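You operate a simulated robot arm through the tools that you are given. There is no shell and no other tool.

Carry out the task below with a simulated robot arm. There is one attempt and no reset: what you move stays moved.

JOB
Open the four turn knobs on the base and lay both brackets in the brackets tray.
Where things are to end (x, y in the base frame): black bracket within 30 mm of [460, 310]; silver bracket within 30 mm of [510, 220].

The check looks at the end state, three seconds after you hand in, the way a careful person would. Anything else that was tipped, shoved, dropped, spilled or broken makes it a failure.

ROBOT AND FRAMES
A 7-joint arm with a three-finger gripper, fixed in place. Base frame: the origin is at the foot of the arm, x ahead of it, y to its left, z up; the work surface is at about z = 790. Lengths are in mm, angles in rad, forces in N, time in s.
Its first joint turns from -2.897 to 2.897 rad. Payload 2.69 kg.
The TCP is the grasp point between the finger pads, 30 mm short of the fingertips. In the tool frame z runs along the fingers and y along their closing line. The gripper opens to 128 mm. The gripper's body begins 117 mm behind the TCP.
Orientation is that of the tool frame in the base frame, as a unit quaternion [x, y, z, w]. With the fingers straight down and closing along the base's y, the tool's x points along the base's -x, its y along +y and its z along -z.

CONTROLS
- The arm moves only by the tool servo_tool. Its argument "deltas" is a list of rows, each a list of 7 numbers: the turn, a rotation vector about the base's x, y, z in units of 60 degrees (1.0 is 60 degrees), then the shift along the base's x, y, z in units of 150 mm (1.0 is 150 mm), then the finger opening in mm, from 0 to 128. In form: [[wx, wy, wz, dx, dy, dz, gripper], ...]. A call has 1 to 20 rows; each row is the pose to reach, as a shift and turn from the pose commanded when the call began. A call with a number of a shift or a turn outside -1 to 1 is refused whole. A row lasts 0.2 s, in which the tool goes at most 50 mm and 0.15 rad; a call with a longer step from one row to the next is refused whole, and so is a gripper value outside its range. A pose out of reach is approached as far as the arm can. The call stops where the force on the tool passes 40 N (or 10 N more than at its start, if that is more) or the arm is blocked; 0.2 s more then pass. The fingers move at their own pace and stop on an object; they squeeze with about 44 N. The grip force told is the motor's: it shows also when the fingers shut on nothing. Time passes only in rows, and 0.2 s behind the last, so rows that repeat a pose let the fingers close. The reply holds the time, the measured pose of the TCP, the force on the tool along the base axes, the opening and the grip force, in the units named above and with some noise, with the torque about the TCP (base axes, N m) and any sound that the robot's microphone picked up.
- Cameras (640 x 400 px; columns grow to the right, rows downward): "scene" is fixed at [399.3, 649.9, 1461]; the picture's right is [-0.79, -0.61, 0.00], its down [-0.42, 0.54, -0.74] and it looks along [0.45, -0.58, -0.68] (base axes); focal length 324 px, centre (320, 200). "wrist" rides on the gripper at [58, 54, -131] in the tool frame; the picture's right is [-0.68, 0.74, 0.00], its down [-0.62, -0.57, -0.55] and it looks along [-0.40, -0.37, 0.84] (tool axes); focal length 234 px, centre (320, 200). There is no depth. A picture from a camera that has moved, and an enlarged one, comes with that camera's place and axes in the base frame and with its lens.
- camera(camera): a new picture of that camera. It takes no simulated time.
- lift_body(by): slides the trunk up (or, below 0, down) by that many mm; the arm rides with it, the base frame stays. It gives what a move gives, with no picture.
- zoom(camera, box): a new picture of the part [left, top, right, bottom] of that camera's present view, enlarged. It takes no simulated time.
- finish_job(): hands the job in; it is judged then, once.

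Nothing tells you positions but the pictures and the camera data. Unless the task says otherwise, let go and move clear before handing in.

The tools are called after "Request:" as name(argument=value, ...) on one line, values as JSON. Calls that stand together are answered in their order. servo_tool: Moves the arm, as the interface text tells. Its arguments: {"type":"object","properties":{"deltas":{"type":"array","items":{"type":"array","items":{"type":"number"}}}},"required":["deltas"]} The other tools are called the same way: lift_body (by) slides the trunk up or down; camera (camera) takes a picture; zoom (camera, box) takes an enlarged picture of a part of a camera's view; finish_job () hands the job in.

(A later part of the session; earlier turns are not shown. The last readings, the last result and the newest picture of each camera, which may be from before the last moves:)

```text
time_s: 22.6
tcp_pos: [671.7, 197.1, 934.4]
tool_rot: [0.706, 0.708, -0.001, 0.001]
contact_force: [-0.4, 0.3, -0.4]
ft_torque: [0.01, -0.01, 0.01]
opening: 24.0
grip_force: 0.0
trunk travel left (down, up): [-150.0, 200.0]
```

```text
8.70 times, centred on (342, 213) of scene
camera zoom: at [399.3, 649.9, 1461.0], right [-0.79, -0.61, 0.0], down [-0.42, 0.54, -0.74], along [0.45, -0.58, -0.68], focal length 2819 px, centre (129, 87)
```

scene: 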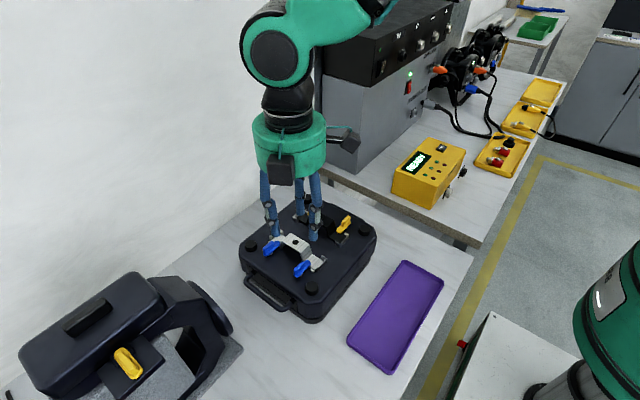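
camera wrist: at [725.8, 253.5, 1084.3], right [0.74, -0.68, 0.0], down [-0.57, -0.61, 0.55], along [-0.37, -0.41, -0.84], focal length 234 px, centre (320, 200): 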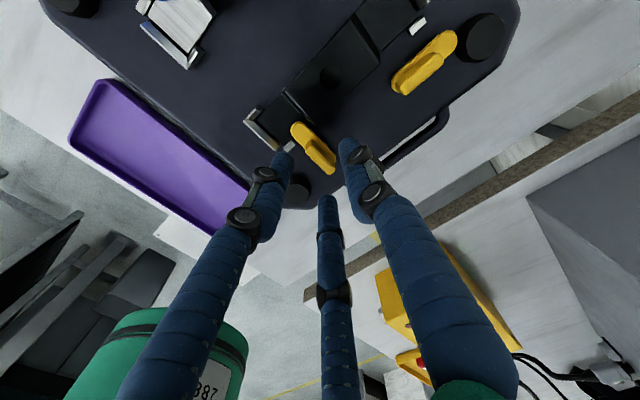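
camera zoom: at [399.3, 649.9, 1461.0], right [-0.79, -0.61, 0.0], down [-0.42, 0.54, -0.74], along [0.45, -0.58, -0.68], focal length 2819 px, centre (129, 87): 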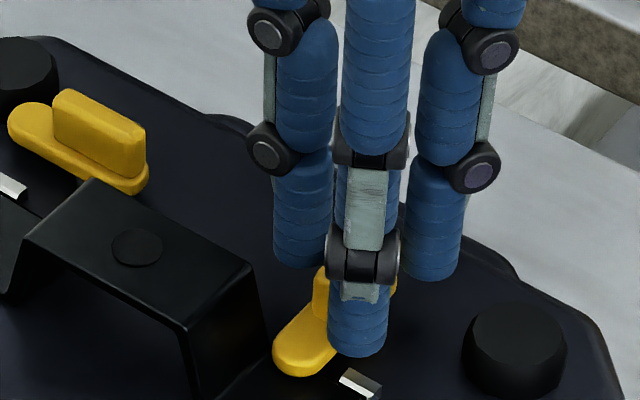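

No contact yet at 24 mm opening. Closing on the fin now.

Request:
servo_tool(deltas=[[0, 0, 0, 0, 0, 0, 20], [0, 0, 0, 0, 0, 0, 17], [0, 0, 0, 0, 0, 0, 14], [0, 0, 0, 0, 0, 0, 10], [0, 0, 0, 0, 0, 0, 5], [0, 0, 0, 0, 0, 0, 0]])

Request:
zoom(camera="scene", box=[322, 190, 362, 236])

Request:
zoom(camera="wrist", box=[275, 110, 365, 190])

```text
time_s: 24.0
tcp_pos: [670.9, 196.4, 934.0]
tool_rot: [0.706, 0.708, -0.001, 0.0]
contact_force: [-8.7, -0.4, -4.2]
ft_torque: [0.01, 0.19, 0.01]
opening: 16.5
grip_force: 42.6
trunk travel left (down, up): [-150.0, 200.0]
```

```text
8.70 times, centred on (342, 213) of scene
camera zoom: at [399.3, 649.9, 1461.0], right [-0.79, -0.61, 0.0], down [-0.42, 0.54, -0.74], along [0.45, -0.58, -0.68], focal length 2819 px, centre (129, 87)
```

zoom: 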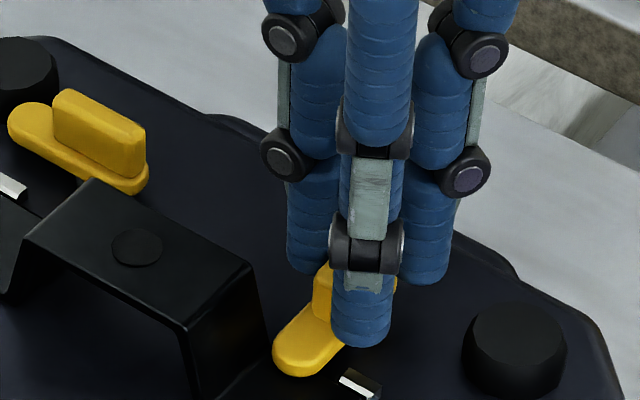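

```text
5.00 times, centred on (320, 150) of wrist
camera zoom: at [725.1, 257.2, 1064.6], right [0.74, -0.68, 0.0], down [-0.56, -0.61, 0.55], along [-0.37, -0.41, -0.83], focal length 1171 px, centre (320, 450)
```

zoom: 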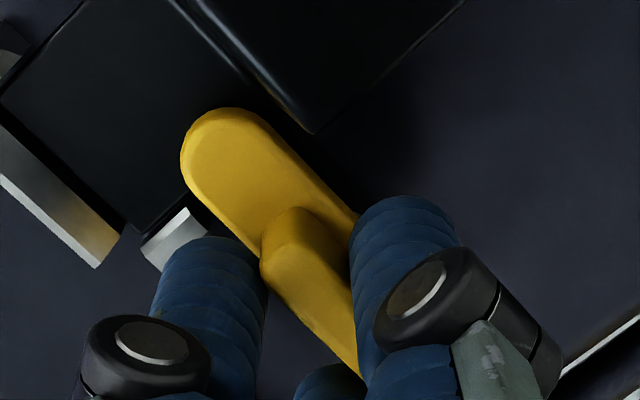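

Grip is firm (16.5 mm, 43 N) with small side force. Turning counter-clockwise, tongue swinging to −x, with the tool centre following the arc around the post.

Request:
servo_tool(deltas=[[0, 0, 0.1, -0.0046, -0.0029, -0.003, 0], [0, 0, 0.2, -0.0041, -0.0057, -0.003, 0], [0, 0, 0.3, -0.0034, -0.0084, -0.003, 0], [0, 0, 0.4, -0.0023, -0.0111, -0.003, 0], [0, 0, 0.5, -0.001, -0.0137, -0.003, 0], [0, 0, 0.5, -0.001, -0.0137, -0.003, 0]])

Request:
zoom(camera="scene", box=[322, 190, 362, 236])

```text
time_s: 25.4
tcp_pos: [671.2, 194.7, 933.1]
tool_rot: [0.499, 0.867, -0.001, 0.001]
contact_force: [-9.8, 2.9, 1.9]
ft_torque: [0.31, 0.37, 0.02]
opening: 16.1
grip_force: 42.2
trunk travel left (down, up): [-150.0, 200.0]
```

```text
8.70 times, centred on (342, 213) of scene
camera zoom: at [399.3, 649.9, 1461.0], right [-0.79, -0.61, 0.0], down [-0.42, 0.54, -0.74], along [0.45, -0.58, -0.68], focal length 2819 px, centre (129, 87)
```

zoom: 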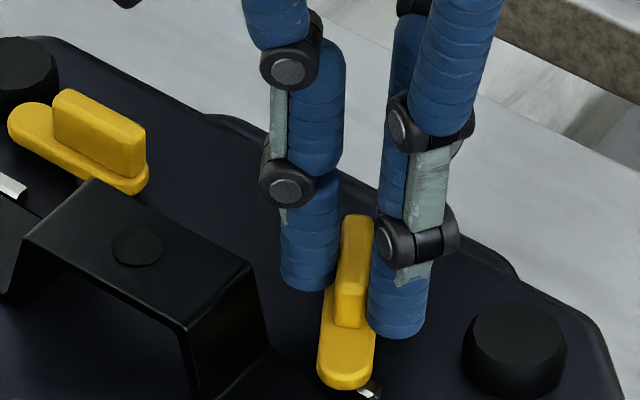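

Request:
servo_tool(deltas=[[0, 0, 0.1, -0.0015, -0.0024, 0, 0], [0, 0, 0.2, -0.0013, -0.0046, 0, 0], [0, 0, 0.3, 0.0007, -0.0066, 0, 0], [0, 0, 0.4, 0.0029, -0.0084, 0, 0], [0, 0, 0.5, 0.0053, -0.01, 0, 0], [0, 0, 0.6, 0.0079, -0.0113, 0, 0], [0, 0, 0.7, 0.0106, -0.0123, 0, 0], [0, 0, 0.8, 0.0133, -0.0131, 0, 0], [0, 0, 0.9, 0.0161, -0.0135, 0, 0], [0, 0, 1.0, 0.019, -0.0137, 0, 0], [0, 0, 1.0, 0.019, -0.0137, 0, 0]])

Request:
zoom(camera="scene", box=[310, 190, 370, 236])

```text
time_s: 27.8
tcp_pos: [676.6, 192.5, 932.8]
tool_rot: [-0.001, 1.0, 0.0, 0.001]
contact_force: [-5.7, -27.5, 16.2]
ft_torque: [-0.6, 0.11, 0.02]
opening: 16.4
grip_force: 41.9
trunk travel left (down, up): [-150.0, 200.0]
```

```text
8.70 times, centred on (340, 213) of scene
camera zoom: at [399.3, 649.9, 1461.0], right [-0.79, -0.61, 0.0], down [-0.42, 0.54, -0.74], along [0.45, -0.58, -0.68], focal length 2819 px, centre (146, 87)
```

zoom: 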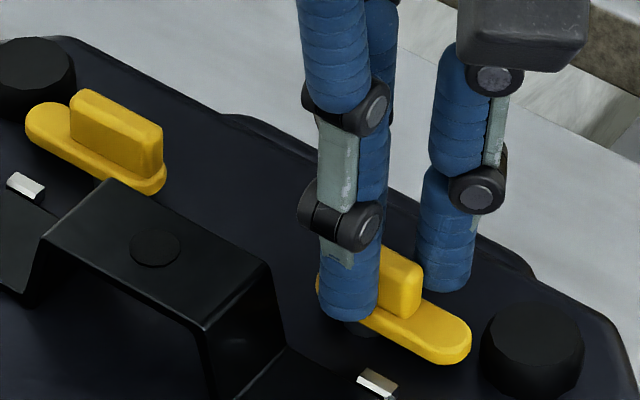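

Both yellow knobs are now turned. I'll relieve the side force, release and lift.

Request:
servo_tool(deltas=[[0, 0, 0, 0, -0.014, -0.008, 0], [0, 0, 0, 0, -0.014, -0.008, 28], [0, 0, 0, 0, -0.014, -0.008, 28], [0, 0, 0, 0, -0.014, 0.05, 28], [0, 0, 0, 0, -0.014, 0.15, 30], [0, 0, 0, 0, -0.014, 0.3, 34], [0, 0, 0, 0, -0.014, 0.45, 40], [0, 0, 0, 0, -0.014, 0.45, 40]])

Request:
zoom(camera="scene", box=[250, 180, 370, 280])

Request:
camera(camera="wrist")

```text
time_s: 29.6
tcp_pos: [673.4, 191.0, 1001.7]
tool_rot: [0.0, 1.0, -0.001, 0.001]
contact_force: [-0.1, 0.2, 0.0]
ft_torque: [0.03, -0.02, -0.03]
opening: 39.9
grip_force: 0.2
trunk travel left (down, up): [-150.0, 200.0]
```

```text
4.00 times, centred on (310, 230) of scene
camera zoom: at [399.3, 649.9, 1461.0], right [-0.79, -0.61, 0.0], down [-0.42, 0.54, -0.74], along [0.45, -0.58, -0.68], focal length 1297 px, centre (360, 80)
```

zoom: 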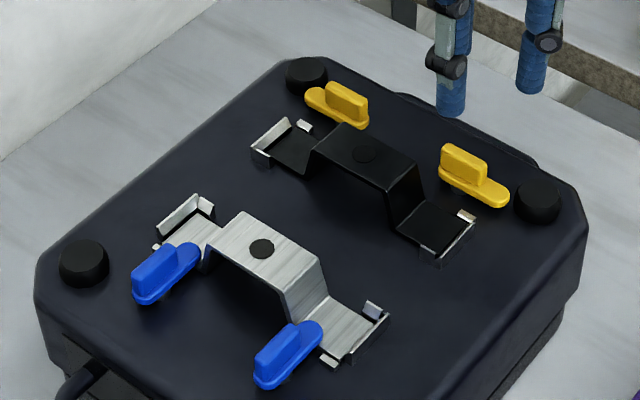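

```text
taken
camera wrist: at [613.9, 246.3, 1132.5], right [0.68, 0.74, 0.0], down [0.62, -0.57, 0.55], along [0.41, -0.37, -0.84], focal length 234 px, centre (320, 200)
```

wrist: 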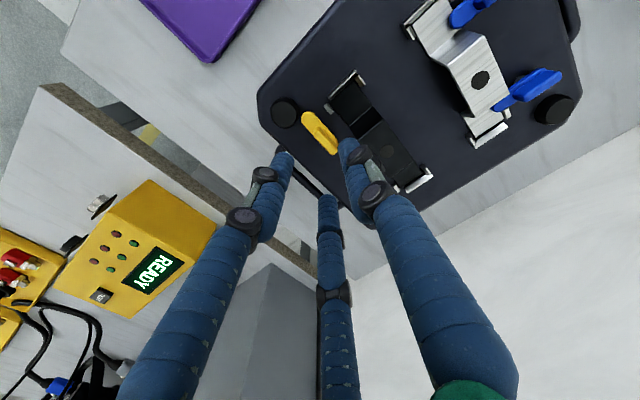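

All yellow tongues are clear of the black bracket. The hand has 120° symmetry, so for the near blue knob I'll use yaw +30°, which puts one finger on the +x side and two on the −x side, away from the hat. Moving there now.

Request:
servo_tool(deltas=[[0, 0, 0, -0.002, 0.15, 0, 40], [0, 0, 0, -0.004, 0.35, 0, 40], [0, 0, 0, -0.006, 0.55, 0, 40], [0, 0, 0, -0.008, 0.75, 0, 40], [0, 0, 0, -0.01, 0.92, 0, 40], [0, 0, 0, -0.01, 1.0, 0, 40], [0, 0, 0, -0.01, 1.0, 0, 40]])

Request:
servo_tool(deltas=[[0, 0, 0.12, 0, 0.06, -0.06, 40], [0, 0, 0.25, 0, 0.145, -0.14, 40], [0, 0, 0.38, 0, 0.145, -0.24, 40], [0, 0, 0.5, 0, 0.145, -0.323, 40], [0, 0, 0.5, 0, 0.145, -0.323, 40], [0, 0, 0.5, 0, 0.145, -0.323, 40]])

Request:
camera(camera="wrist")

Request:
zoom(camera="scene", box=[260, 210, 340, 290])

```text
time_s: 31.2
tcp_pos: [674.4, 341.2, 1000.3]
tool_rot: [-0.001, 1.0, 0.0, 0.001]
contact_force: [-0.7, 0.2, -0.1]
ft_torque: [-0.01, -0.04, 0.01]
opening: 39.8
grip_force: 0.0
trunk travel left (down, up): [-150.0, 200.0]
```

```text
time_s: 32.6
tcp_pos: [674.8, 361.5, 952.9]
tool_rot: [-0.26, 0.966, 0.0, 0.001]
contact_force: [-0.6, -0.2, 0.2]
ft_torque: [0.01, -0.01, 0.0]
opening: 39.6
grip_force: 0.0
trunk travel left (down, up): [-150.0, 200.0]
```

```text
taken
camera wrist: at [596.8, 379.6, 1083.8], right [0.22, 0.98, 0.0], down [0.82, -0.18, 0.55], along [0.54, -0.12, -0.84], focal length 234 px, centre (320, 200)
```

wrist: 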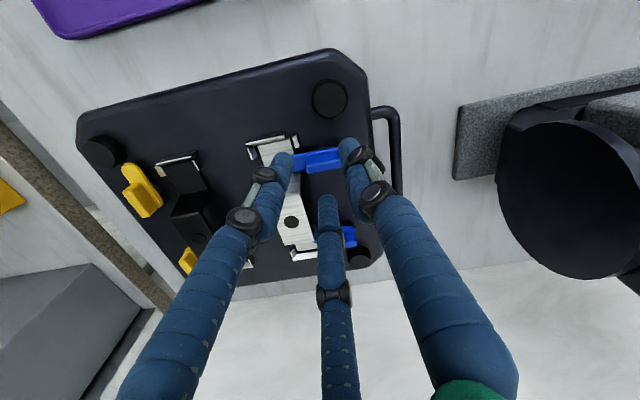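

```text
5.00 times, centred on (300, 250) of scene
camera zoom: at [399.3, 649.9, 1461.0], right [-0.79, -0.61, 0.0], down [-0.42, 0.54, -0.74], along [0.45, -0.58, -0.68], focal length 1621 px, centre (420, -50)
```

zoom: 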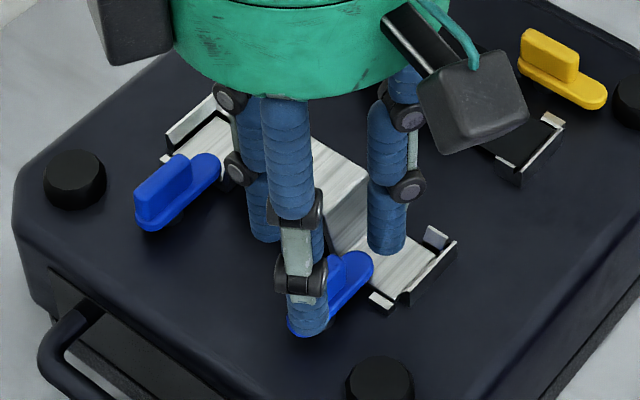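

Request:
zoom(camera="wrist", box=[270, 120, 380, 210])

Request:
zoom(camera="scene", box=[285, 230, 335, 275])

```text
4.44 times, centred on (325, 165) of wrist
camera zoom: at [596.8, 379.6, 1083.8], right [0.22, 0.98, 0.0], down [0.82, -0.18, 0.55], along [0.54, -0.12, -0.84], focal length 1041 px, centre (298, 356)
```

zoom: 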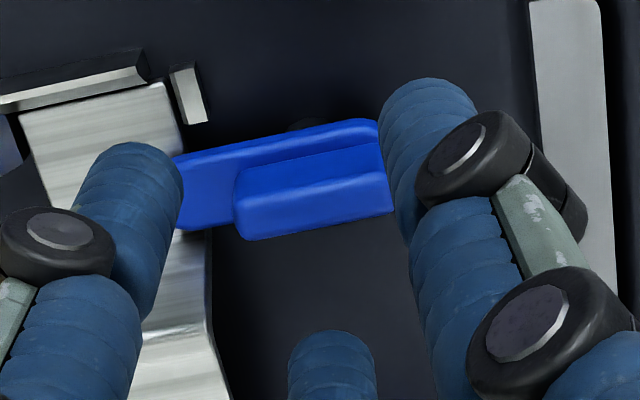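

```text
8.89 times, centred on (310, 252) of scene
camera zoom: at [399.3, 649.9, 1461.0], right [-0.79, -0.61, 0.0], down [-0.42, 0.54, -0.74], along [0.45, -0.58, -0.68], focal length 2882 px, centre (409, -267)
```

zoom: 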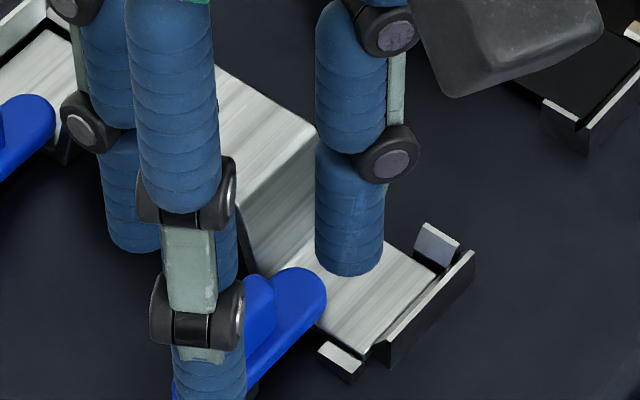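

The three fingers sit as predicted: one on +x, two on −x. I'll correct by about (−4, +3.3) mm, lower to z ≈ 933 and part-close.

Request:
servo_tool(deltas=[[0, 0, 0, -0.0267, 0.022, 0, 40], [0, 0, 0, -0.0267, 0.022, -0.04, 40], [0, 0, 0, -0.0267, 0.022, -0.08, 40], [0, 0, 0, -0.0267, 0.022, -0.11, 40], [0, 0, 0, -0.0267, 0.022, -0.133, 40], [0, 0, 0, -0.0267, 0.022, -0.133, 32], [0, 0, 0, -0.0267, 0.022, -0.133, 26], [0, 0, 0, -0.0267, 0.022, -0.133, 26]])

Request:
zoom(camera="wrist", box=[270, 120, 380, 210])

Request:
zoom(camera="scene", box=[285, 230, 335, 275])

```text
time_s: 34.4
tcp_pos: [670.2, 367.9, 934.4]
tool_rot: [-0.26, 0.966, 0.001, 0.001]
contact_force: [-0.1, -0.2, 0.4]
ft_torque: [0.04, 0.02, -0.01]
opening: 26.1
grip_force: 0.1
trunk travel left (down, up): [-150.0, 200.0]
```

```text
4.44 times, centred on (325, 165) of wrist
camera zoom: at [592.3, 384.4, 1063.8], right [0.22, 0.98, 0.0], down [0.82, -0.18, 0.55], along [0.54, -0.12, -0.84], focal length 1041 px, centre (298, 356)
```

zoom: 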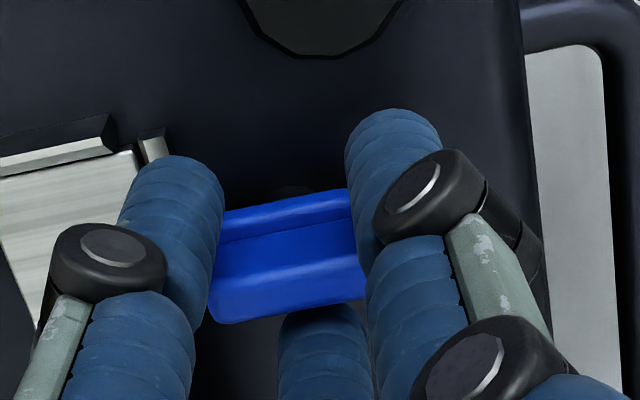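

```text
8.89 times, centred on (310, 252) of scene
camera zoom: at [399.3, 649.9, 1461.0], right [-0.79, -0.61, 0.0], down [-0.42, 0.54, -0.74], along [0.45, -0.58, -0.68], focal length 2882 px, centre (409, -267)
```

zoom: 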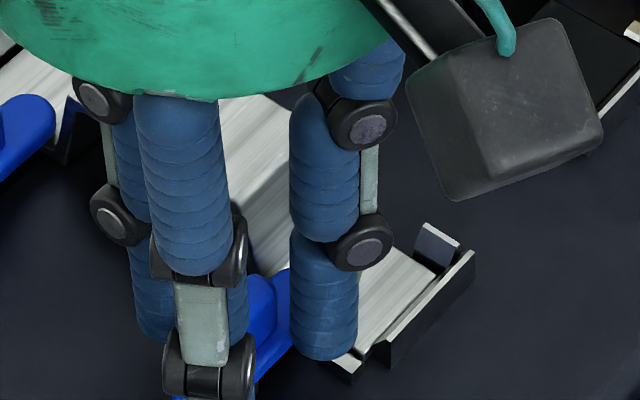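

Request:
servo_tool(deltas=[[0, 0, 0, 0.002, -0.008, 0, 22], [0, 0, 0, 0.002, -0.008, 0, 18], [0, 0, 0, 0.002, -0.008, 0, 15], [0, 0, 0, 0.002, -0.008, 0, 10], [0, 0, 0, 0.002, -0.008, 0, 5], [0, 0, 0, 0.002, -0.008, 0, 0]])

Request:
zoom(camera="wrist", box=[270, 120, 380, 210])

```text
time_s: 35.8
tcp_pos: [671.1, 364.2, 932.8]
tool_rot: [-0.259, 0.966, 0.0, 0.001]
contact_force: [11.1, -0.1, -2.2]
ft_torque: [-0.05, -0.32, 0.0]
opening: 16.5
grip_force: 42.7
trunk travel left (down, up): [-150.0, 200.0]
```

```text
4.44 times, centred on (325, 165) of wrist
camera zoom: at [593.4, 382.9, 1063.4], right [0.22, 0.98, 0.0], down [0.82, -0.18, 0.55], along [0.54, -0.12, -0.84], focal length 1041 px, centre (298, 356)
```

zoom: 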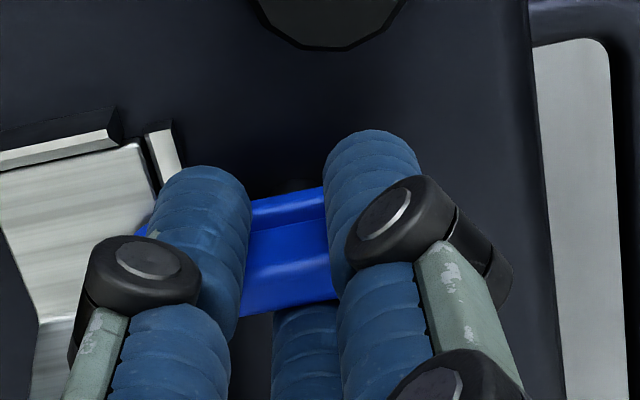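

The grip is firm again at 16.5 mm, confirming the 120° symmetry. Turning the near blue knob clockwise, tongue to −x.

Request:
servo_tool(deltas=[[0, 0, -0.1, 0.0041, 0.0029, 0, 0], [0, 0, -0.2, 0.0073, 0.0057, 0, 0], [0, 0, -0.3, 0.008, 0.0084, 0, 0], [0, 0, -0.4, 0.0091, 0.0111, 0, 0], [0, 0, -0.5, 0.0104, 0.0137, 0, 0], [0, 0, -0.5, 0.0104, 0.0137, 0, 0]])

Request:
zoom(camera="scene", box=[275, 230, 335, 285])

```text
time_s: 37.2
tcp_pos: [672.5, 366.9, 930.7]
tool_rot: [0.001, 1.0, 0.0, 0.001]
contact_force: [14.9, -6.7, -3.9]
ft_torque: [0.21, -0.59, 0.03]
opening: 16.3
grip_force: 41.7
trunk travel left (down, up): [-150.0, 200.0]
```

```text
7.27 times, centred on (305, 258) of scene
camera zoom: at [399.3, 649.9, 1461.0], right [-0.79, -0.61, 0.0], down [-0.42, 0.54, -0.74], along [0.45, -0.58, -0.68], focal length 2358 px, centre (429, -218)
```

zoom: 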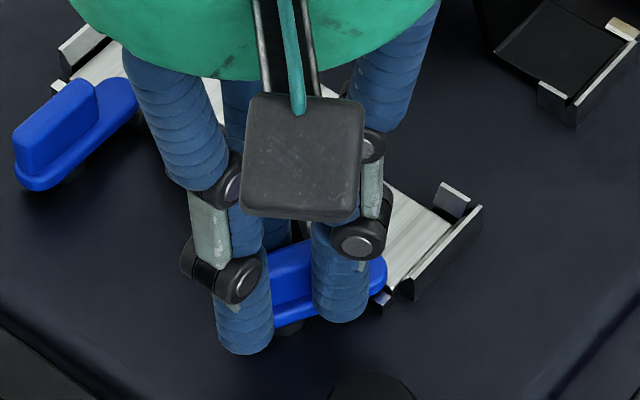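

Request:
servo_tool(deltas=[[0, 0, -0.1, 0.0056, 0.0004, 0, 0], [0, 0, -0.2, 0.01, 0.0006, 0, 0], [0, 0, -0.3, 0.012, 0.0026, 0, 0], [0, 0, -0.4, 0.0143, 0.0044, 0, 0], [0, 0, -0.5, 0.0167, 0.006, 0, 0], [0, 0, -0.5, 0.0167, 0.006, 0, 0]])

```text
time_s: 38.6
tcp_pos: [674.8, 369.6, 932.0]
tool_rot: [0.258, 0.966, 0.0, 0.001]
contact_force: [7.0, -8.2, 4.8]
ft_torque: [-0.66, 0.46, 0.01]
opening: 16.4
grip_force: 41.7
trunk travel left (down, up): [-150.0, 200.0]
```

Request:
servo_tool(deltas=[[0, 0, -0.1, 0.0042, -0.0013, 0, 0], [0, 0, -0.2, 0.0085, -0.003, 0, 0], [0, 0, -0.3, 0.0113, -0.0023, 0, 0], [0, 0, -0.4, 0.0141, -0.0018, 0, 0], [0, 0, -0.5, 0.017, -0.0017, 0, 0], [0, 0, -0.5, 0.017, -0.0017, 0, 0]])

Request:
zoom(camera="scene", box=[275, 230, 335, 285])

Request:
zoom(camera="wrist", box=[250, 90, 400, 220])

```text
time_s: 40.0
tcp_pos: [675.7, 367.9, 932.5]
tool_rot: [0.5, 0.866, 0.0, 0.001]
contact_force: [-5.6, 4.6, 12.8]
ft_torque: [0.04, 0.55, -0.01]
opening: 16.3
grip_force: 41.4
trunk travel left (down, up): [-150.0, 200.0]
```

```text
7.27 times, centred on (305, 258) of scene
camera zoom: at [399.3, 649.9, 1461.0], right [-0.79, -0.61, 0.0], down [-0.42, 0.54, -0.74], along [0.45, -0.58, -0.68], focal length 2358 px, centre (429, -218)
```

zoom: 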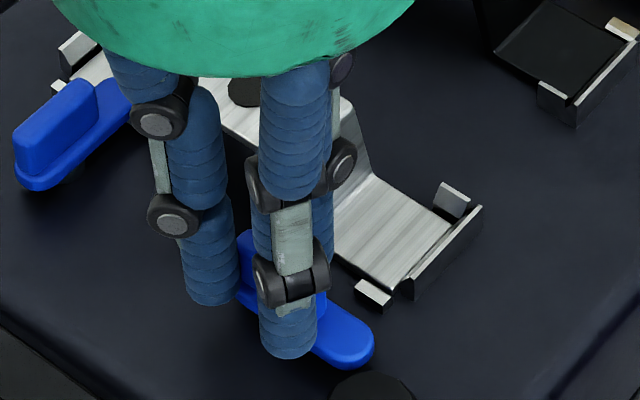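

```text
3.08 times, centred on (325, 155) of wrist
camera zoom: at [692.8, 447.4, 1063.4], right [0.98, -0.22, 0.0], down [-0.18, -0.82, 0.55], along [-0.12, -0.54, -0.84], focal length 720 px, centre (305, 338)
```

zoom: 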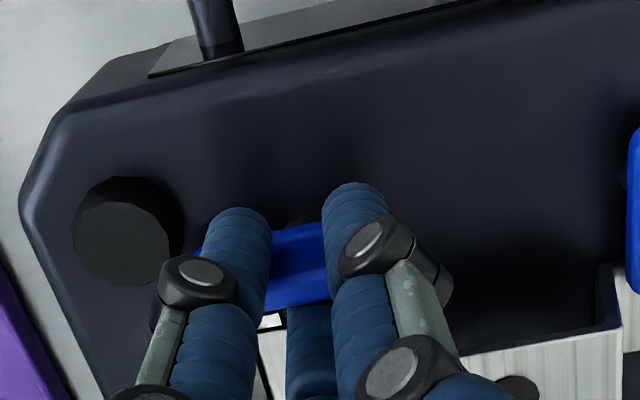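

The near blue knob is turned clear. Releasing and lifting.

Request:
servo_tool(deltas=[[0, 0, 0, 0, 0, 0, 26], [0, 0, 0, 0, 0, 0, 26], [0, 0, 0, 0, 0, 0.05, 26], [0, 0, 0, 0, 0, 0.15, 28], [0, 0, 0, 0, 0, 0.3, 34], [0, 0, 0, 0, 0, 0.45, 40], [0, 0, 0, 0, 0, 0.45, 40]])

Request:
servo_tool(deltas=[[0, 0, 0.12, 0.15, 0, 0, 40], [0, 0, 0.25, 0.32, -0.005, 0, 40], [0, 0, 0.38, 0.48, -0.01, 0, 40], [0, 0, 0.5, 0.6, -0.016, 0, 40], [0, 0, 0.5, 0.6, -0.016, 0, 40]])

Request:
zoom(camera="scene", box=[230, 190, 370, 300])

Request:
camera(camera="wrist")

```text
time_s: 41.6
tcp_pos: [676.8, 368.3, 999.7]
tool_rot: [0.5, 0.866, 0.0, 0.001]
contact_force: [-0.3, -0.1, -0.2]
ft_torque: [0.03, -0.02, 0.02]
opening: 40.1
grip_force: 0.2
trunk travel left (down, up): [-150.0, 200.0]
```

```text
time_s: 42.8
tcp_pos: [768.4, 363.9, 1000.2]
tool_rot: [0.258, 0.966, 0.001, 0.001]
contact_force: [-0.1, -0.3, -0.6]
ft_torque: [0.01, -0.01, 0.0]
opening: 40.1
grip_force: 0.0
trunk travel left (down, up): [-150.0, 200.0]
```

```text
3.64 times, centred on (300, 245) of scene
camera zoom: at [399.3, 649.9, 1461.0], right [-0.79, -0.61, 0.0], down [-0.42, 0.54, -0.74], along [0.45, -0.58, -0.68], focal length 1179 px, centre (393, 36)
```

zoom: 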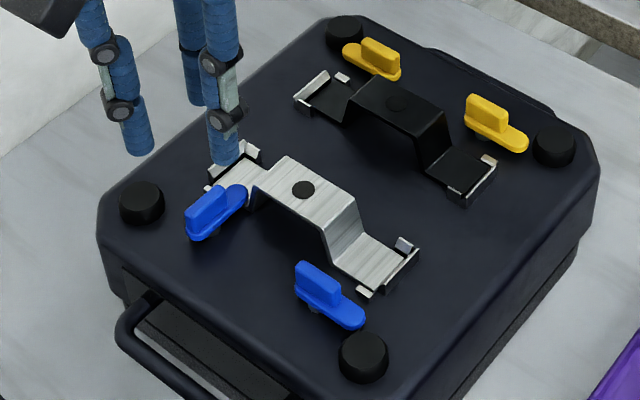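

```text
taken
camera wrist: at [743.0, 441.3, 1131.4], right [0.95, 0.3, 0.0], down [0.25, -0.8, 0.55], along [0.17, -0.52, -0.84], focal length 234 px, centre (320, 200)
```

wrist: 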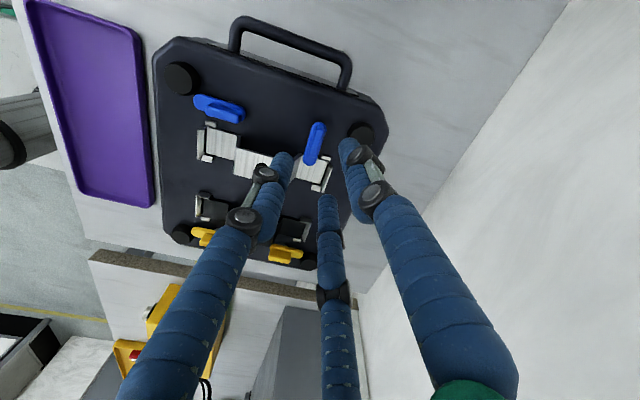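

The near blue tongue is clear. The tool is now over the far blue knob at yaw −30° (one finger on −x, two on +x). Descending part way to check alignment.

Request:
servo_tool(deltas=[[0, 0, 0, 0, 0, -0.1, 40], [0, 0, 0, 0, 0, -0.22, 40], [0, 0, 0, 0, 0, -0.31, 40], [0, 0, 0, 0, 0, -0.31, 40], [0, 0, 0, 0, 0, -0.31, 40]])

Request:
zoom(camera="wrist", box=[270, 110, 380, 210])

Request:
zoom(camera="scene", box=[245, 200, 305, 260])

```text
time_s: 44.0
tcp_pos: [768.9, 364.1, 951.0]
tool_rot: [0.259, 0.966, 0.0, 0.001]
contact_force: [-0.1, 0.5, 0.4]
ft_torque: [-0.02, -0.05, -0.02]
opening: 39.8
grip_force: 0.1
trunk travel left (down, up): [-150.0, 200.0]
```

```text
4.00 times, centred on (325, 160) of wrist
camera zoom: at [743.1, 441.5, 1083.5], right [0.95, 0.3, 0.0], down [0.25, -0.8, 0.55], along [0.17, -0.52, -0.84], focal length 937 px, centre (300, 360)
```

zoom: 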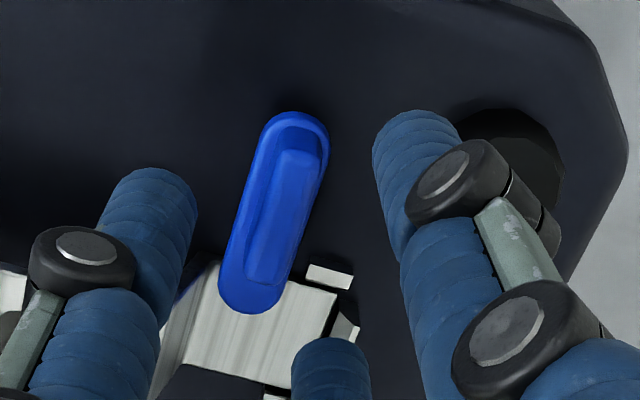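

```text
6.67 times, centred on (275, 230) of scene
camera zoom: at [399.3, 649.9, 1461.0], right [-0.79, -0.61, 0.0], down [-0.42, 0.54, -0.74], along [0.45, -0.58, -0.68], focal length 2162 px, centre (620, 0)
```

zoom: 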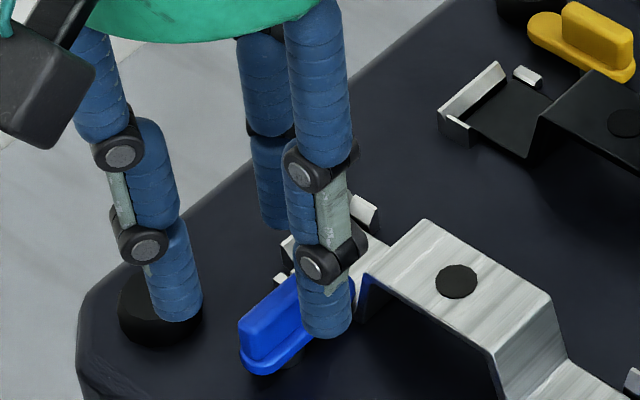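

Request:
servo_tool(deltas=[[0, 0, 0, 0.003, 0.006, -0.04, 40], [0, 0, 0, 0.003, 0.006, -0.08, 40], [0, 0, 0, 0.003, 0.006, -0.11, 40], [0, 0, 0, 0.003, 0.006, -0.127, 40], [0, 0, 0, 0.003, 0.006, -0.127, 32], [0, 0, 0, 0.003, 0.006, -0.127, 26], [0, 0, 0, 0.003, 0.006, -0.127, 22], [0, 0, 0, 0.003, 0.006, -0.127, 18], [0, 0, 0, 0.003, 0.006, -0.127, 15], [0, 0, 0, 0.003, 0.006, -0.127, 10], [0, 0, 0, 0.003, 0.006, -0.127, 5], [0, 0, 0, 0.003, 0.006, -0.127, 0], [0, 0, 0, 0.003, 0.006, -0.127, 0]])

Request:
zoom(camera="wrist", box=[270, 110, 380, 210])

```text
time_s: 46.8
tcp_pos: [768.2, 365.8, 933.1]
tool_rot: [0.259, 0.966, -0.001, 0.001]
contact_force: [3.0, -1.2, -1.4]
ft_torque: [-0.04, -0.09, 0.02]
opening: 16.3
grip_force: 42.1
trunk travel left (down, up): [-150.0, 200.0]
```

```text
4.00 times, centred on (325, 160) of wrist
camera zoom: at [743.4, 443.3, 1064.7], right [0.95, 0.3, 0.0], down [0.25, -0.8, 0.55], along [0.17, -0.52, -0.84], focal length 937 px, centre (300, 360)
```

zoom: 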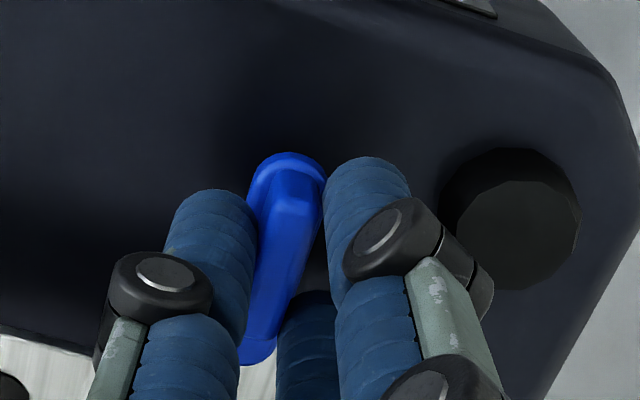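

Gripped with almost no side force. Turning counter-clockwise, tongue to +x.

Request:
servo_tool(deltas=[[0, 0, 0.1, -0.0001, 0.0029, 0, 0], [0, 0, 0.2, -0.0006, 0.0057, 0, 0], [0, 0, 0.3, -0.0013, 0.0084, 0, 0], [0, 0, 0.4, -0.0024, 0.0111, 0, 0], [0, 0, 0.5, -0.0037, 0.0137, 0, 0], [0, 0, 0.5, -0.0037, 0.0137, 0, 0]])

```text
time_s: 48.2
tcp_pos: [766.8, 367.8, 933.2]
tool_rot: [0.0, 1.0, 0.0, 0.001]
contact_force: [-4.4, -8.7, 10.0]
ft_torque: [-0.32, 0.14, 0.03]
opening: 16.5
grip_force: 41.7
trunk travel left (down, up): [-150.0, 200.0]
```

Request:
servo_tool(deltas=[[0, 0, 0.1, -0.0029, -0.0003, 0.002, 0], [0, 0, 0.2, -0.006, -0.0007, 0.003, 0], [0, 0, 0.3, -0.008, 0.0013, 0.003, 0], [0, 0, 0.4, -0.0103, 0.0031, 0.003, 0], [0, 0, 0.5, -0.0127, 0.0047, 0.003, 0], [0, 0, 0.5, -0.0127, 0.0047, 0.003, 0]])

```text
time_s: 49.6
tcp_pos: [763.5, 368.5, 933.7]
tool_rot: [-0.259, 0.966, 0.0, 0.0]
contact_force: [-5.4, -13.3, -5.5]
ft_torque: [-0.6, -0.34, 0.04]
opening: 16.2
grip_force: 41.8
trunk travel left (down, up): [-150.0, 200.0]
```

Request:
servo_tool(deltas=[[0, 0, 0.1, -0.0047, -0.0033, 0, 0], [0, 0, 0.2, -0.0086, -0.0057, 0, 0], [0, 0, 0.3, -0.0113, -0.0049, 0, 0], [0, 0, 0.4, -0.0141, -0.0045, 0, 0], [0, 0, 0.5, -0.017, -0.0043, 0, 0], [0, 0, 0.5, -0.017, -0.0043, 0, 0]])

Request:
zoom(camera="scene", box=[245, 200, 305, 260])

```text
time_s: 51.0
tcp_pos: [762.2, 368.1, 933.1]
tool_rot: [-0.501, 0.865, 0.001, 0.001]
contact_force: [-12.0, -7.9, -9.1]
ft_torque: [-0.19, 0.23, -0.1]
opening: 16.3
grip_force: 42.2
trunk travel left (down, up): [-150.0, 200.0]
```

```text
6.67 times, centred on (275, 230) of scene
camera zoom: at [399.3, 649.9, 1461.0], right [-0.79, -0.61, 0.0], down [-0.42, 0.54, -0.74], along [0.45, -0.58, -0.68], focal length 2162 px, centre (620, 0)
```

zoom: 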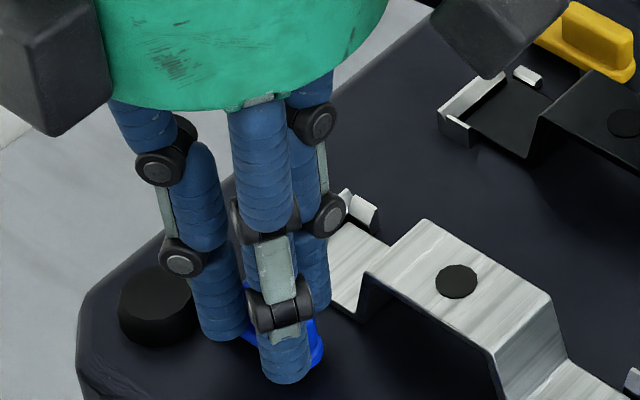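

Request:
servo_tool(deltas=[[0, 0, 0, -0.006, -0.004, 0, 0], [0, 0, 0, -0.006, -0.004, 0, 26], [0, 0, 0, -0.006, -0.004, 0, 26], [0, 0, 0, -0.006, -0.004, 0.05, 26], [0, 0, 0, -0.006, -0.004, 0.15, 28], [0, 0, 0, -0.006, -0.004, 0.3, 34], [0, 0, 0, -0.006, -0.004, 0.55, 40], [0, 0, 0, -0.006, -0.004, 0.8, 40], [0, 0, 0, -0.006, -0.004, 0.8, 40]])

Request:
zoom(camera="scene", box=[230, 190, 370, 300])

Request:
camera(camera="wrist")

```text
time_s: 53.0
tcp_pos: [759.8, 364.6, 1057.3]
tool_rot: [-0.5, 0.866, 0.0, 0.001]
contact_force: [-0.8, 0.1, 0.7]
ft_torque: [0.0, 0.01, -0.03]
opening: 39.6
grip_force: 0.1
trunk travel left (down, up): [-150.0, 200.0]
```

```text
3.64 times, centred on (300, 245) of scene
camera zoom: at [399.3, 649.9, 1461.0], right [-0.79, -0.61, 0.0], down [-0.42, 0.54, -0.74], along [0.45, -0.58, -0.68], focal length 1179 px, centre (393, 36)
```

zoom: 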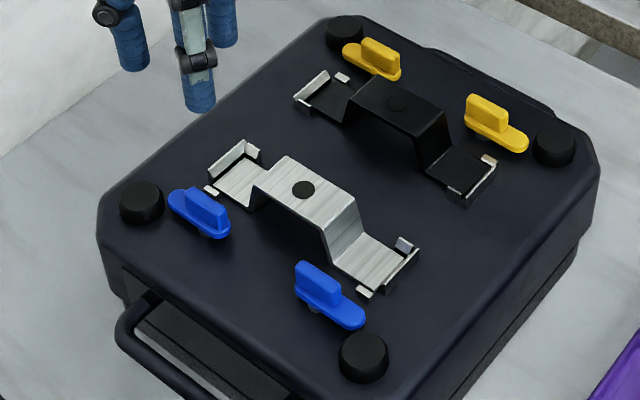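

```text
taken
camera wrist: at [683.3, 341.9, 1187.8], right [-0.3, 0.95, 0.0], down [0.8, 0.25, 0.55], along [0.52, 0.17, -0.84], focal length 234 px, centre (320, 200)
```

wrist: 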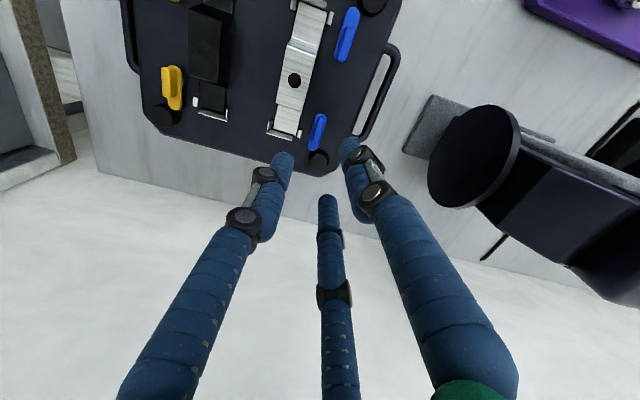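

All four knobs now lie along x, clear of both brackets. Next I'll move over the silver bracket with yaw 0, so the lone finger is on its +y side and the pair sits in the gap between the brackets.

Request:
servo_tool(deltas=[[0, 0, -0.13, -0.04, -0.04, 0, 64], [0, 0, -0.26, -0.08, -0.08, 0, 64], [0, 0, -0.39, -0.12, -0.12, 0, 64], [0, 0, -0.52, -0.16, -0.17, -0.05, 64], [0, 0, -0.65, -0.2, -0.22, -0.1, 64], [0, 0, -0.78, -0.24, -0.27, -0.15, 64], [0, 0, -0.9, -0.275, -0.311, -0.2, 64], [0, 0, -1.0, -0.275, -0.311, -0.25, 64], [0, 0, -1.0, -0.275, -0.311, -0.25, 64], [0, 0, -1.0, -0.275, -0.311, -0.25, 64]])

Request:
camera(camera="wrist")

Request:
zoom(camera="scene", box=[250, 180, 350, 280])

```text
time_s: 55.2
tcp_pos: [719.9, 322.3, 1017.1]
tool_rot: [0.0, 1.0, 0.0, 0.0]
contact_force: [0.5, 0.0, -0.2]
ft_torque: [0.0, 0.0, 0.0]
opening: 64.0
grip_force: 0.1
trunk travel left (down, up): [-150.0, 200.0]
```

```text
taken
camera wrist: at [661.1, 377.5, 1148.1], right [0.68, 0.74, 0.0], down [0.61, -0.57, 0.55], along [0.41, -0.37, -0.84], focal length 234 px, centre (320, 200)
```

wrist: 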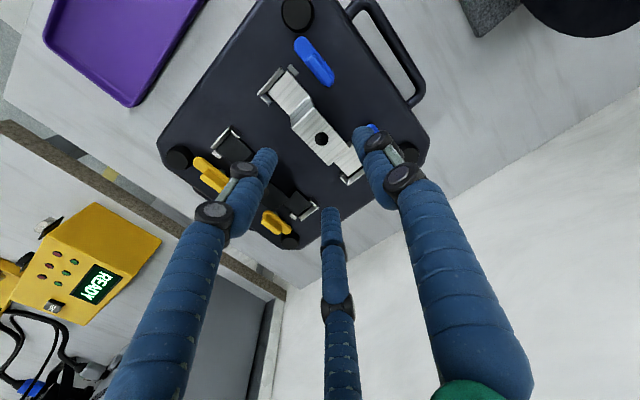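

```text
4.00 times, centred on (300, 230) of scene
camera zoom: at [399.3, 649.9, 1461.0], right [-0.79, -0.61, 0.0], down [-0.42, 0.54, -0.74], along [0.45, -0.58, -0.68], focal length 1297 px, centre (400, 80)
```

zoom: 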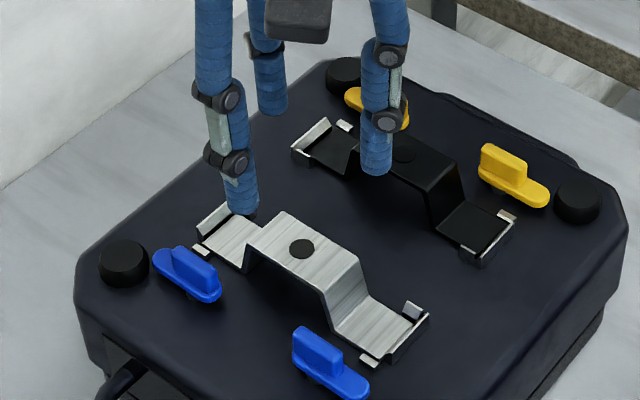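

Request:
zoom(camera="wrist", box=[250, 60, 380, 190])

Request:
zoom(camera="scene", box=[262, 222, 322, 272])

```text
3.08 times, centred on (315, 125) of wrist
camera zoom: at [661.1, 377.5, 1148.1], right [0.68, 0.74, 0.0], down [0.61, -0.57, 0.55], along [0.41, -0.37, -0.84], focal length 720 px, centre (335, 431)
```

zoom: 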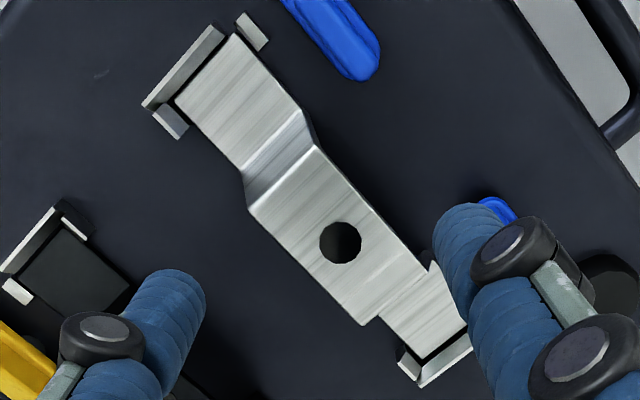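

```text
8.00 times, centred on (292, 247) of scene
camera zoom: at [399.3, 649.9, 1461.0], right [-0.79, -0.61, 0.0], down [-0.42, 0.54, -0.74], along [0.45, -0.58, -0.68], focal length 2594 px, centre (544, -176)
```

zoom: 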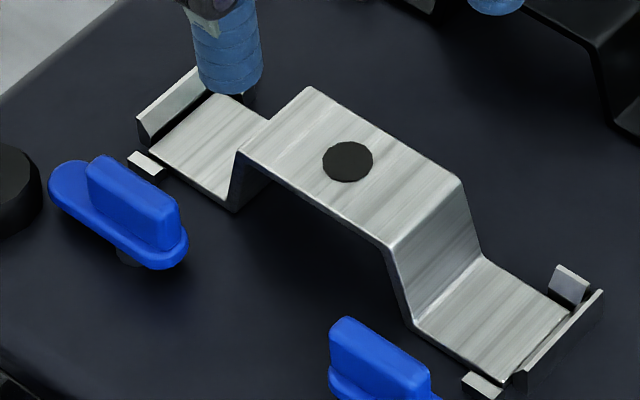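

Silver's crown is centred near (716.5, 327.4), about 29 mm wide. For this hand the tool centre should sit about 7.6 mm to −y of it. I'll correct, descend to z ≈ 955, and re-check.

Request:
servo_tool(deltas=[[0, 0, 0, -0.02, -0.02, -0.05, 64], [0, 0, 0, -0.02, -0.02, -0.2, 64], [0, 0, 0, -0.02, -0.02, -0.35, 64], [0, 0, 0, -0.02, -0.02, -0.41, 64], [0, 0, 0, -0.02, -0.02, -0.41, 64], [0, 0, 0, -0.02, -0.02, -0.41, 64]])

Request:
zoom(camera="wrist", box=[230, 70, 410, 220])

Request:
zoom(camera="scene", box=[252, 202, 332, 272])

```text
time_s: 56.6
tcp_pos: [718.1, 316.5, 954.6]
tool_rot: [0.0, 1.0, 0.0, 0.001]
contact_force: [0.0, 0.3, 0.3]
ft_torque: [-0.01, 0.0, 0.01]
opening: 63.9
grip_force: 0.0
trunk travel left (down, up): [-150.0, 200.0]
```

```text
2.67 times, centred on (320, 145) of wrist
camera zoom: at [658.4, 371.7, 1085.4], right [0.68, 0.74, 0.0], down [0.61, -0.57, 0.55], along [0.41, -0.37, -0.84], focal length 624 px, centre (320, 347)
```

zoom: 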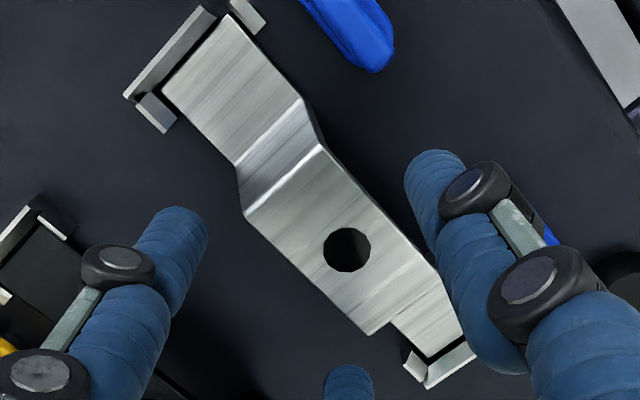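

```text
5.71 times, centred on (292, 237) of scene
camera zoom: at [399.3, 649.9, 1461.0], right [-0.79, -0.61, 0.0], down [-0.42, 0.54, -0.74], along [0.45, -0.58, -0.68], focal length 1853 px, centre (480, -11)
```

zoom: 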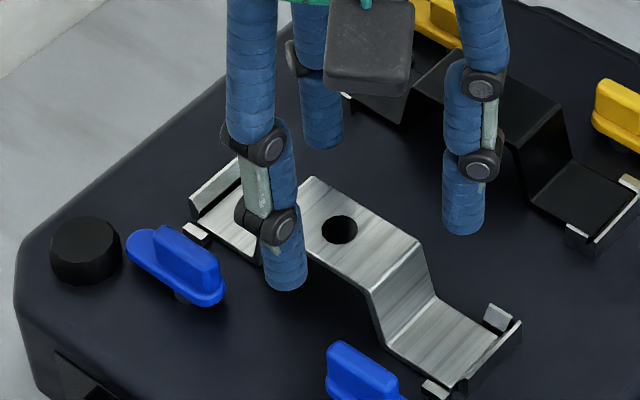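

Request:
servo_tool(deltas=[[0, 0, 0, 0, 0, 0, 64], [0, 0, 0, 0, 0, 0, 64], [0, 0, 0, 0, 0, 0, 64], [0, 0, 0, 0, 0, 0, 64], [0, 0, 0, 0, 0, 0, 64]])

Request:
zoom(camera="wrist", box=[270, 90, 380, 200])

```text
time_s: 57.8
tcp_pos: [717.6, 317.7, 955.2]
tool_rot: [0.0, 1.0, 0.0, 0.0]
contact_force: [0.4, -0.4, -0.3]
ft_torque: [-0.02, -0.01, -0.04]
opening: 64.0
grip_force: 0.0
trunk travel left (down, up): [-150.0, 200.0]
```

```text
3.64 times, centred on (325, 145) of wrist
camera zoom: at [658.4, 371.8, 1085.4], right [0.68, 0.74, 0.0], down [0.62, -0.57, 0.55], along [0.41, -0.37, -0.84], focal length 852 px, centre (302, 400)
```

zoom: 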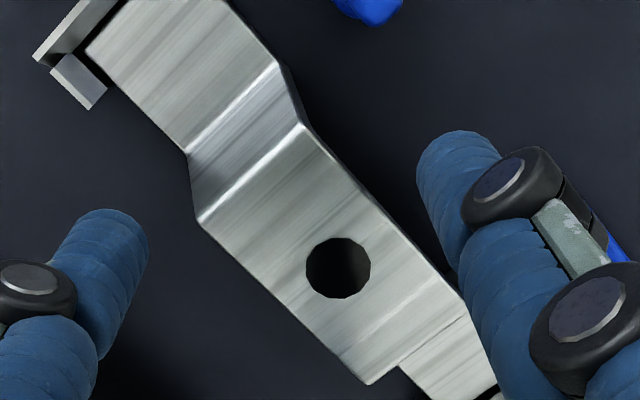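

Settled at (716.4, 317.8). Correcting by (+0.6, +2.1) mm, lowering to z ≈ 938 so the tips are about 14 mm below the crown, and closing gently.

Request:
servo_tool(deltas=[[0, 0, 0, 0.004, 0.014, 0, 64], [0, 0, 0, 0.004, 0.014, -0.04, 64], [0, 0, 0, 0.004, 0.014, -0.08, 64], [0, 0, 0, 0.004, 0.014, -0.109, 64], [0, 0, 0, 0.004, 0.014, -0.109, 64], [0, 0, 0, 0.004, 0.014, -0.109, 58], [0, 0, 0, 0.004, 0.014, -0.109, 52], [0, 0, 0, 0.004, 0.014, -0.109, 52]])

Request:
zoom(camera="wrist", box=[250, 90, 400, 220])

Request:
zoom(camera="scene", box=[252, 202, 332, 272])

```text
time_s: 59.6
tcp_pos: [719.6, 321.2, 939.6]
tool_rot: [0.0, 1.0, 0.0, 0.0]
contact_force: [0.4, -1.2, -0.5]
ft_torque: [0.01, -0.01, 0.0]
opening: 52.6
grip_force: 0.1
trunk travel left (down, up): [-150.0, 200.0]
```

```text
3.08 times, centred on (325, 155) of wrist
camera zoom: at [660.0, 375.3, 1069.5], right [0.68, 0.74, 0.0], down [0.61, -0.57, 0.55], along [0.41, -0.37, -0.84], focal length 720 px, centre (305, 338)
```

zoom: 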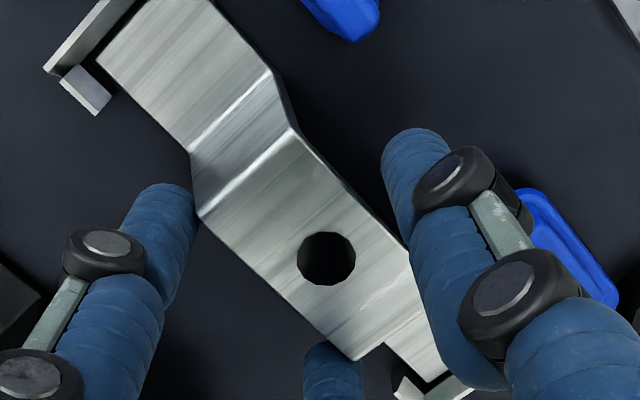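

```text
5.71 times, centred on (292, 237) of scene
camera zoom: at [399.3, 649.9, 1461.0], right [-0.79, -0.61, 0.0], down [-0.42, 0.54, -0.74], along [0.45, -0.58, -0.68], focal length 1853 px, centre (480, -11)
```

zoom: 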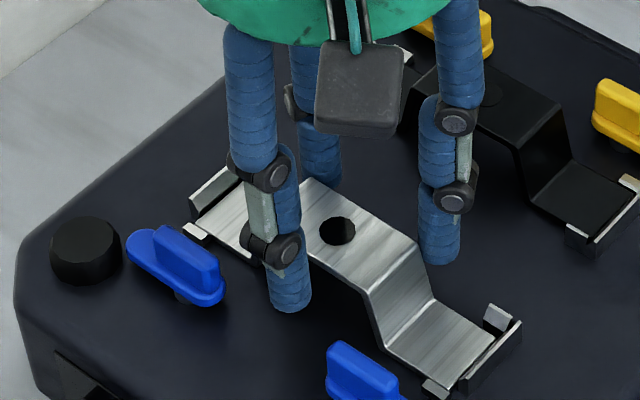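

Request:
servo_tool(deltas=[[0, 0, 0, -0.004, -0.008, 0, 52], [0, 0, 0, -0.004, -0.008, 0, 50], [0, 0, 0, -0.004, -0.008, 0, 48], [0, 0, 0, -0.004, -0.008, 0, 46], [0, 0, 0, -0.004, -0.008, 0, 44], [0, 0, 0, -0.004, -0.008, 0, 42]])

Request:
zoom(camera="wrist", box=[250, 90, 400, 220])

```text
time_s: 61.0
tcp_pos: [717.6, 319.4, 937.7]
tool_rot: [-0.001, 1.0, 0.0, 0.001]
contact_force: [-1.6, -6.4, 1.1]
ft_torque: [-0.2, 0.12, 0.1]
opening: 43.7
grip_force: 43.8
trunk travel left (down, up): [-150.0, 200.0]
```

```text
3.08 times, centred on (325, 155) of wrist
camera zoom: at [658.7, 374.3, 1068.9], right [0.68, 0.74, 0.0], down [0.62, -0.57, 0.55], along [0.41, -0.37, -0.84], focal length 720 px, centre (305, 338)
```

zoom: 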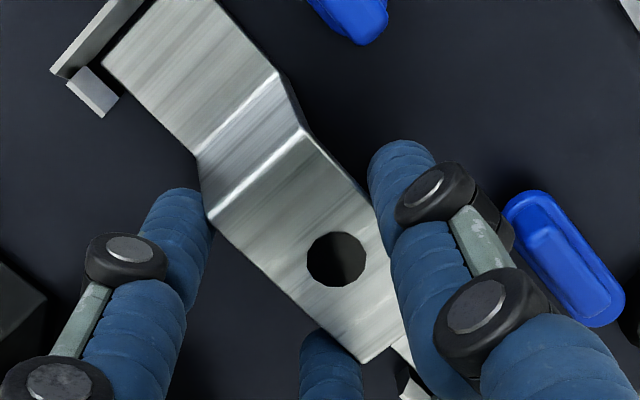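

The silver bracket is gripped (43.7 mm, 44 N, little side force). Lifting slowly straight up.

Request:
servo_tool(deltas=[[0, 0, 0, 0, -0.002, 0.01, 30], [0, 0, 0, 0, -0.003, 0.025, 30], [0, 0, 0, 0, -0.003, 0.045, 30], [0, 0, 0, 0, -0.003, 0.07, 30], [0, 0, 0, 0, -0.003, 0.1, 30], [0, 0, 0, 0, -0.003, 0.13, 30], [0, 0, 0, 0, -0.003, 0.13, 30]])

Request:
zoom(camera="scene", box=[252, 192, 332, 272])

Request:
camera(camera="wrist")

```text
time_s: 62.6
tcp_pos: [717.6, 319.2, 958.9]
tool_rot: [0.0, 1.0, 0.001, 0.001]
contact_force: [-0.8, 0.2, -0.8]
ft_torque: [0.01, 0.03, -0.02]
opening: 43.6
grip_force: 44.3
trunk travel left (down, up): [-150.0, 200.0]
```

```text
5.00 times, centred on (292, 232) of scene
camera zoom: at [399.3, 649.9, 1461.0], right [-0.79, -0.61, 0.0], down [-0.42, 0.54, -0.74], along [0.45, -0.58, -0.68], focal length 1621 px, centre (460, 40)
```

zoom: 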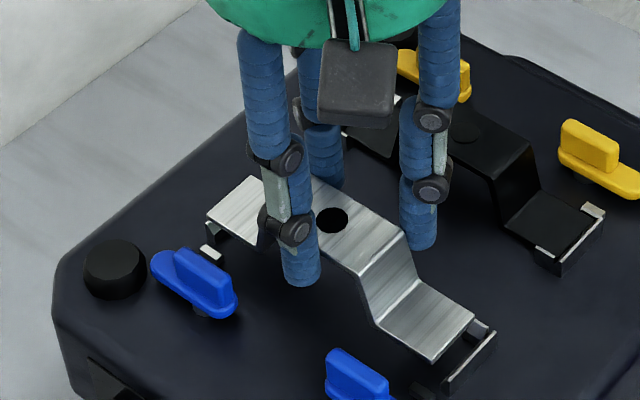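

```text
taken
camera wrist: at [658.6, 373.9, 1089.7], right [0.68, 0.74, 0.0], down [0.61, -0.57, 0.55], along [0.41, -0.37, -0.84], focal length 234 px, centre (320, 200)
```

wrist: 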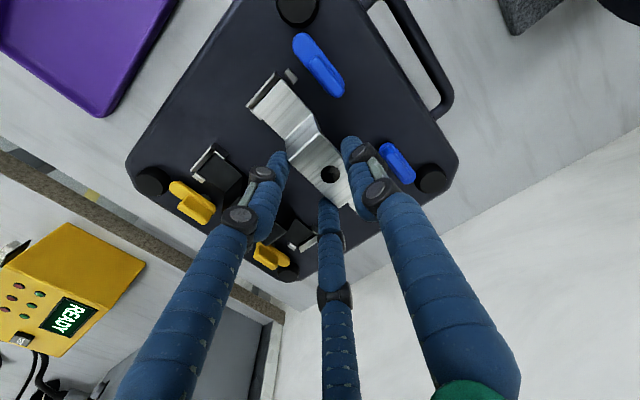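

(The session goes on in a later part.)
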